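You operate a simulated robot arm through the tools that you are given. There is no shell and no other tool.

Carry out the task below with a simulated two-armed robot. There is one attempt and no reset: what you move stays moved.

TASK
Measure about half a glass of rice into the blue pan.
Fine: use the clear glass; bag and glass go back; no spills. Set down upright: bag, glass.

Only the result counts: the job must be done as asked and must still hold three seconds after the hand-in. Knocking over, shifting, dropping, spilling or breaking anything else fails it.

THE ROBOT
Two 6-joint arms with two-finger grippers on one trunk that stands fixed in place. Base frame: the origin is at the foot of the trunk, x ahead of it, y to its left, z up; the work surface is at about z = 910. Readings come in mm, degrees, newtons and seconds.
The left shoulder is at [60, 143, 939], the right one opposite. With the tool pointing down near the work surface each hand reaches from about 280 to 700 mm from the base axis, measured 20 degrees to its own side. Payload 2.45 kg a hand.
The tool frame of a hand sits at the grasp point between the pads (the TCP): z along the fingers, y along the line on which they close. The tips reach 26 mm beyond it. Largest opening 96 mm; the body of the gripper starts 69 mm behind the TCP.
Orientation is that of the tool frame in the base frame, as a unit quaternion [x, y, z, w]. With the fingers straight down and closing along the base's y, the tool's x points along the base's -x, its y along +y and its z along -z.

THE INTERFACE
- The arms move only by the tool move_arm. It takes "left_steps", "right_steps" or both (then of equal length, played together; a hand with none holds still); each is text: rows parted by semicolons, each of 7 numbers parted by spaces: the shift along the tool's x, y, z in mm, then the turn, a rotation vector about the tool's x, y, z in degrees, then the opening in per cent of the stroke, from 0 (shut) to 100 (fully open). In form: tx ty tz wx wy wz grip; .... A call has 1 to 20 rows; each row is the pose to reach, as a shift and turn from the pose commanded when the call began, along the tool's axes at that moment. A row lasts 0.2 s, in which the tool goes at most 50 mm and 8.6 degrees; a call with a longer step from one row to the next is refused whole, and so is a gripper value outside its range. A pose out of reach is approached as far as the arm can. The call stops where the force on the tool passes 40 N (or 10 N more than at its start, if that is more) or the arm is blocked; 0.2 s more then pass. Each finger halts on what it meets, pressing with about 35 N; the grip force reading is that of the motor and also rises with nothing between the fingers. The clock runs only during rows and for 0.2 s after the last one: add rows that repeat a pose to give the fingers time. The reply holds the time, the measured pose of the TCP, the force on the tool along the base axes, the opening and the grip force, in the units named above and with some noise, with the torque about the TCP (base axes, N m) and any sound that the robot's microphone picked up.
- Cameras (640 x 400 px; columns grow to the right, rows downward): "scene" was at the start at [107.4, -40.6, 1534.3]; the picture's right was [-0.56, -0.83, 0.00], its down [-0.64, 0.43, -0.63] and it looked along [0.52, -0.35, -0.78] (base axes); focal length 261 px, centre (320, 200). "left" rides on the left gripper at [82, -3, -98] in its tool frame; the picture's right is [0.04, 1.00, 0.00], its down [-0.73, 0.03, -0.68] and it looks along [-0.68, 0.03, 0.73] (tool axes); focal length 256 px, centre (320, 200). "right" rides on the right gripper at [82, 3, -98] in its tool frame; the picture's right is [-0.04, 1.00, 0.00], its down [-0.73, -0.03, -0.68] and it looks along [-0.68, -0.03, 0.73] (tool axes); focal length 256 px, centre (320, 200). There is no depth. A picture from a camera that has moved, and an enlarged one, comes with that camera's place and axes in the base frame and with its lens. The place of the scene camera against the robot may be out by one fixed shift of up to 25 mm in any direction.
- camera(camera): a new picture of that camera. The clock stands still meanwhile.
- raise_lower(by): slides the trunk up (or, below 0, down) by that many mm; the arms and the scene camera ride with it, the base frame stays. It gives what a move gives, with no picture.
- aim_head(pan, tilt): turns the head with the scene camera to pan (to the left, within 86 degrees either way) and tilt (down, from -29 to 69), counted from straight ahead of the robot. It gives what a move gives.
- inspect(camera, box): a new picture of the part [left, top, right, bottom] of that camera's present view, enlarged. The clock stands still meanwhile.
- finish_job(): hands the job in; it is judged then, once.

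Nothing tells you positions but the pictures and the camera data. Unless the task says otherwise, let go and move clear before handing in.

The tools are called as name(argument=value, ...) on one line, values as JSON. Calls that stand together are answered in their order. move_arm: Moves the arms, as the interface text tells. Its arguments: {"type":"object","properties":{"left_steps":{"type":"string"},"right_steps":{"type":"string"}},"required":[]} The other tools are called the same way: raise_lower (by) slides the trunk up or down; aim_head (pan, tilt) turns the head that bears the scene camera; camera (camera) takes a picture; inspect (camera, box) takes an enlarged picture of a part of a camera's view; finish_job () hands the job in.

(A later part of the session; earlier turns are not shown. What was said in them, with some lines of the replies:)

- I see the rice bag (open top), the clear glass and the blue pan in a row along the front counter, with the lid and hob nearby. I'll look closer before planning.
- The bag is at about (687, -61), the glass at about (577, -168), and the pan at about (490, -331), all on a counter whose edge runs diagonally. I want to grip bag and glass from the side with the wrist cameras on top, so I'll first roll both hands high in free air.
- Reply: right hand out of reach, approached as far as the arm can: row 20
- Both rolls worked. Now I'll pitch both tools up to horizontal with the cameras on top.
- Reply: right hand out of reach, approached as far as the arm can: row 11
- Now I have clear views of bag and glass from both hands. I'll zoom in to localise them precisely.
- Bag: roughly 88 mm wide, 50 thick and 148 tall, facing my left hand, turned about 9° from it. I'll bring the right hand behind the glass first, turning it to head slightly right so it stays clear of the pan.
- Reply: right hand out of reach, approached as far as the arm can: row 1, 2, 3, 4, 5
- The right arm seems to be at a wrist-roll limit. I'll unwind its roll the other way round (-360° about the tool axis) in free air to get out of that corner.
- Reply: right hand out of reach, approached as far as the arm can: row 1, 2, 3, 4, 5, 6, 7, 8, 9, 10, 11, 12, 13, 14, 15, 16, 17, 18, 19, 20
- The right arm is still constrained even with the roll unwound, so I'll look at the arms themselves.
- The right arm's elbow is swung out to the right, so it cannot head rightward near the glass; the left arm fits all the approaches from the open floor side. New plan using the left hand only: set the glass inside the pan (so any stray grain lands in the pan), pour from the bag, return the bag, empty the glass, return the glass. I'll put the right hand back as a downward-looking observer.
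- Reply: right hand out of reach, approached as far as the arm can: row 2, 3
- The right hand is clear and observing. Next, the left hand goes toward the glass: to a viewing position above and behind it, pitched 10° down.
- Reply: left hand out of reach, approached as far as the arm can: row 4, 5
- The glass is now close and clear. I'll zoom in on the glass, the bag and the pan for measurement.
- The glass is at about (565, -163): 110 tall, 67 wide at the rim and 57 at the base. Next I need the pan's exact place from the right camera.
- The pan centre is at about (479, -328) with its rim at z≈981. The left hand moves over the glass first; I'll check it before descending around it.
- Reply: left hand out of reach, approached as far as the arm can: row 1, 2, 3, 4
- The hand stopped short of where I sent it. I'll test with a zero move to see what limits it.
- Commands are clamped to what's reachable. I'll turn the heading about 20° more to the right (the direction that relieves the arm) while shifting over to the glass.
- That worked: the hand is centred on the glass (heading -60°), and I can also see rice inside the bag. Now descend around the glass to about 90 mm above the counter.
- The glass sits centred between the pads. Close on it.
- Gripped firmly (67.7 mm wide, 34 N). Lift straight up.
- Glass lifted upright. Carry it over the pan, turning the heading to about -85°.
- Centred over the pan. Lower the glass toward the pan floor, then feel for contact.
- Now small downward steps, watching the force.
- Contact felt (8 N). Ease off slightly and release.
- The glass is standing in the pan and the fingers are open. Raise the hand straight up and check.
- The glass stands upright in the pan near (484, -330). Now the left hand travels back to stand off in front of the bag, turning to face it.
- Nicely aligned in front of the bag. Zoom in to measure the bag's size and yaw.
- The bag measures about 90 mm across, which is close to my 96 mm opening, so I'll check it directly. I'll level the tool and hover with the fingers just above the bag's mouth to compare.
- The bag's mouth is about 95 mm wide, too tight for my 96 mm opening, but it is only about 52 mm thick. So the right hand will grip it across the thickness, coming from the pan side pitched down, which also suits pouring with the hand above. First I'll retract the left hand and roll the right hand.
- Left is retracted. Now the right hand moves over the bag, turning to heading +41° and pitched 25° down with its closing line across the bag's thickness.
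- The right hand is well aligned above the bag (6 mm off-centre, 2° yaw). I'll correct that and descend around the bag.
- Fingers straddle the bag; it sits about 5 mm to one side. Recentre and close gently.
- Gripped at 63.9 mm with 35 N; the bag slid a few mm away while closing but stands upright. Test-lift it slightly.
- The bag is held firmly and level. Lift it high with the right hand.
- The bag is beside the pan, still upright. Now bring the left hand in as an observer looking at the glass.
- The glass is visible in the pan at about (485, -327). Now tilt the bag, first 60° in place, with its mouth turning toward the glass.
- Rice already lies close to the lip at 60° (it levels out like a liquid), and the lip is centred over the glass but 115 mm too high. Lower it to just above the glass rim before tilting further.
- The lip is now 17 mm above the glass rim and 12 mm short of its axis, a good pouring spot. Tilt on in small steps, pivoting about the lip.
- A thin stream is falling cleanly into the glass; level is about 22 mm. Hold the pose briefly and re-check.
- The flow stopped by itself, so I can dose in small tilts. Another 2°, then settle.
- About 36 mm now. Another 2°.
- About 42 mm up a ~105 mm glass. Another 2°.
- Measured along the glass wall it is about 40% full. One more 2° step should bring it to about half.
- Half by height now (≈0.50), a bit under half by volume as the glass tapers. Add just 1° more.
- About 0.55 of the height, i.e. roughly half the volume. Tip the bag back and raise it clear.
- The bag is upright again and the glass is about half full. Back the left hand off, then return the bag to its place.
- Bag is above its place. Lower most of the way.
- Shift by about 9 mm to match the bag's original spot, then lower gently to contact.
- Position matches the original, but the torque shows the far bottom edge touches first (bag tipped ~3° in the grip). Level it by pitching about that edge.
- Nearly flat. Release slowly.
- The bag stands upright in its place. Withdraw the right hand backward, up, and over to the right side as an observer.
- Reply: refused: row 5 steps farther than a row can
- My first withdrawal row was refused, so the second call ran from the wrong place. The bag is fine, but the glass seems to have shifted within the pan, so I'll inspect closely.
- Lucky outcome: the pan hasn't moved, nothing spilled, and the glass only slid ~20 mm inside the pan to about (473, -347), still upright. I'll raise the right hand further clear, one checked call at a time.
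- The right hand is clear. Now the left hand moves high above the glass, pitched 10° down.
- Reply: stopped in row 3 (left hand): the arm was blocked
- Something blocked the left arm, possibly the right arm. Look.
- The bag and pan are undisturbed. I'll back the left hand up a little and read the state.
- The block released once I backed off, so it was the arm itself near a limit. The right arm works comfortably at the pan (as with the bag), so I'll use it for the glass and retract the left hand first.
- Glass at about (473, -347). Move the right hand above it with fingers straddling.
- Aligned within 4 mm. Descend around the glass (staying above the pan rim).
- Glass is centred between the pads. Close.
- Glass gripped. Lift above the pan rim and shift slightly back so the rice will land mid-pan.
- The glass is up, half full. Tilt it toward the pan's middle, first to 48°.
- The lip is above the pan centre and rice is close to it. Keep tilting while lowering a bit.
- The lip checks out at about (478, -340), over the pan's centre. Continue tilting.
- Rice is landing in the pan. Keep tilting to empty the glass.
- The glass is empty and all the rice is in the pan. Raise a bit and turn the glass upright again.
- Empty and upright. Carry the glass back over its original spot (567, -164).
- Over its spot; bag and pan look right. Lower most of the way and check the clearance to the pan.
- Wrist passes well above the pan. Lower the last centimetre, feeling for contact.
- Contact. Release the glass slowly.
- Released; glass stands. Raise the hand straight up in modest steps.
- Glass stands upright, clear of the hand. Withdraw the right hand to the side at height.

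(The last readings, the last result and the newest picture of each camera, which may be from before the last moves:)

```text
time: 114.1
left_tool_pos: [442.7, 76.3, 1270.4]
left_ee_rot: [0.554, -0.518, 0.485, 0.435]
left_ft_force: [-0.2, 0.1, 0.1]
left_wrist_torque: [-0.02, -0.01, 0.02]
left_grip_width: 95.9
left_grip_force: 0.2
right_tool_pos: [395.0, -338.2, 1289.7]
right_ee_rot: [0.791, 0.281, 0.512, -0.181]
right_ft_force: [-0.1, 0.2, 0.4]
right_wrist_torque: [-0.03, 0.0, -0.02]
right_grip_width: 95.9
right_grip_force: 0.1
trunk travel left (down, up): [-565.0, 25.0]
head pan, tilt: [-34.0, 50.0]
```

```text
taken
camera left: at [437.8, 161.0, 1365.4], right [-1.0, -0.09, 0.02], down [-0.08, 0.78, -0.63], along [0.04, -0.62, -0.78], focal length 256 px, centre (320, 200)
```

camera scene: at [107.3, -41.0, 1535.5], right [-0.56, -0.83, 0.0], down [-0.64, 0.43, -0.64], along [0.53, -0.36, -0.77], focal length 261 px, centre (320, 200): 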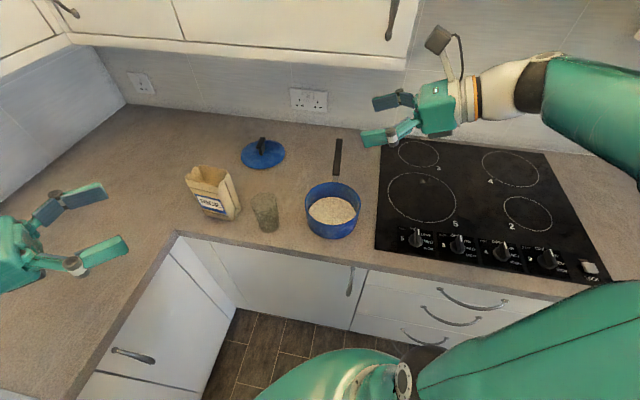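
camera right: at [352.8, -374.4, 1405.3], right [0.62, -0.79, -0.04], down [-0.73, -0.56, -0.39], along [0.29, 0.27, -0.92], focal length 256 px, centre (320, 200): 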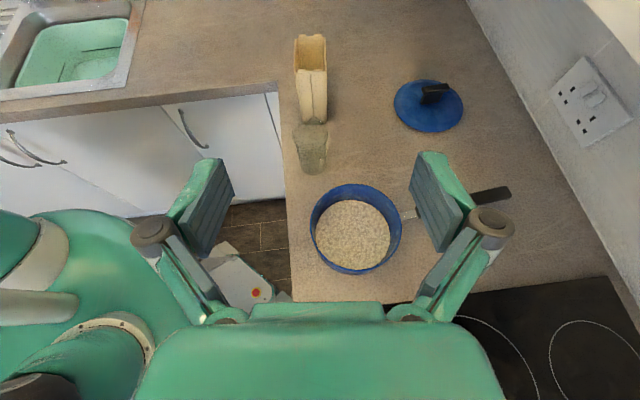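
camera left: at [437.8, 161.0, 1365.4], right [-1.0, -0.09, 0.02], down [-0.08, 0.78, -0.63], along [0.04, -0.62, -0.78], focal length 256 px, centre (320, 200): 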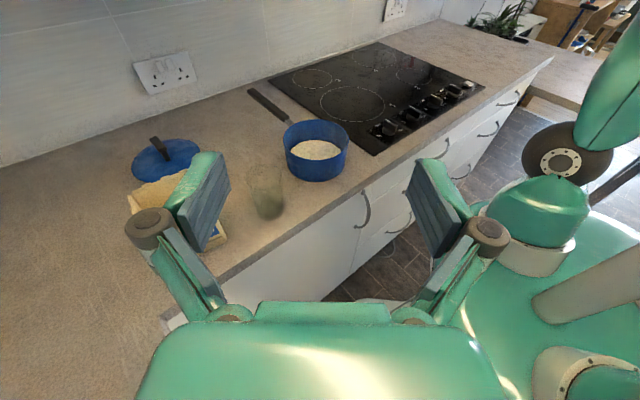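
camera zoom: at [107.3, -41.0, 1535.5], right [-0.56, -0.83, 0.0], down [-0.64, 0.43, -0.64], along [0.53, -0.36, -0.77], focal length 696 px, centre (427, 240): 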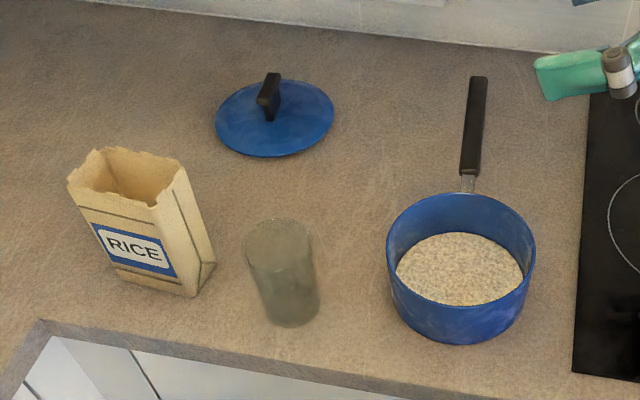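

Everything is back in its place with the rice in the pan. One last close look for stray grains.

inspect(camera="right", box=[270, 100, 430, 290])

inspect(camera="scene", box=[230, 170, 380, 260])

```text
2.11 times, centred on (350, 195) of right
camera zoom: at [352.8, -374.4, 1405.3], right [0.62, -0.79, -0.04], down [-0.73, -0.56, -0.39], along [0.29, 0.27, -0.92], focal length 539 px, centre (257, 210)
```

zoom: 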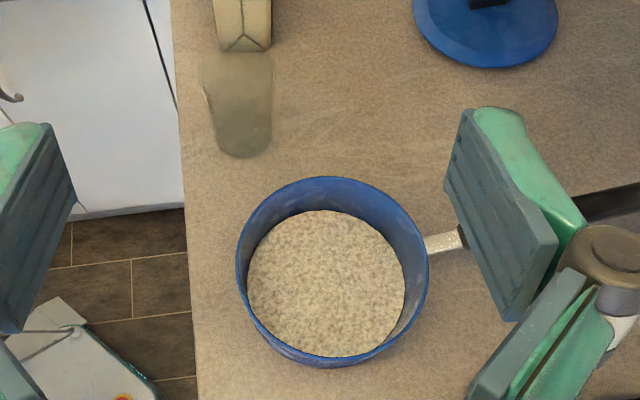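

```text
4.27 times, centred on (305, 215) of scene
camera zoom: at [107.3, -41.0, 1535.5], right [-0.56, -0.83, 0.0], down [-0.64, 0.43, -0.64], along [0.53, -0.36, -0.77], focal length 1114 px, centre (384, 136)
```

zoom: 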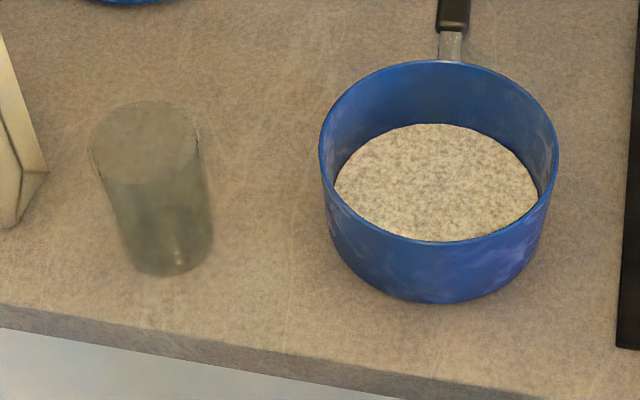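

The counter is clean, the rice is in the pan, and the empty glass and the bag stand upright in their places with both hands clear. Handing in.

finish_job()

```text
The job is handed in.
```

The job is handed in: about half a glass of rice is in the blue pan, measured with the clear glass. The glass was filled to roughly 55% of its height, which is close to half its volume because it tapers.

The bag and the empty glass are both standing upright within a few millimetres of where they started. I saw no grains on the counter in the final pictures, and both hands are open and clear.

- **Filling inside the pan:** I stood the glass in the pan while filling it, so any stray grains would land there. All the rice I could see went into the glass first.
- **A slip along the way:** One withdrawal move was refused and the next one ran from the wrong spot. The right hand nudged the glass about 20 mm inside the pan. It stayed upright, nothing spilled, and the pan did not move.
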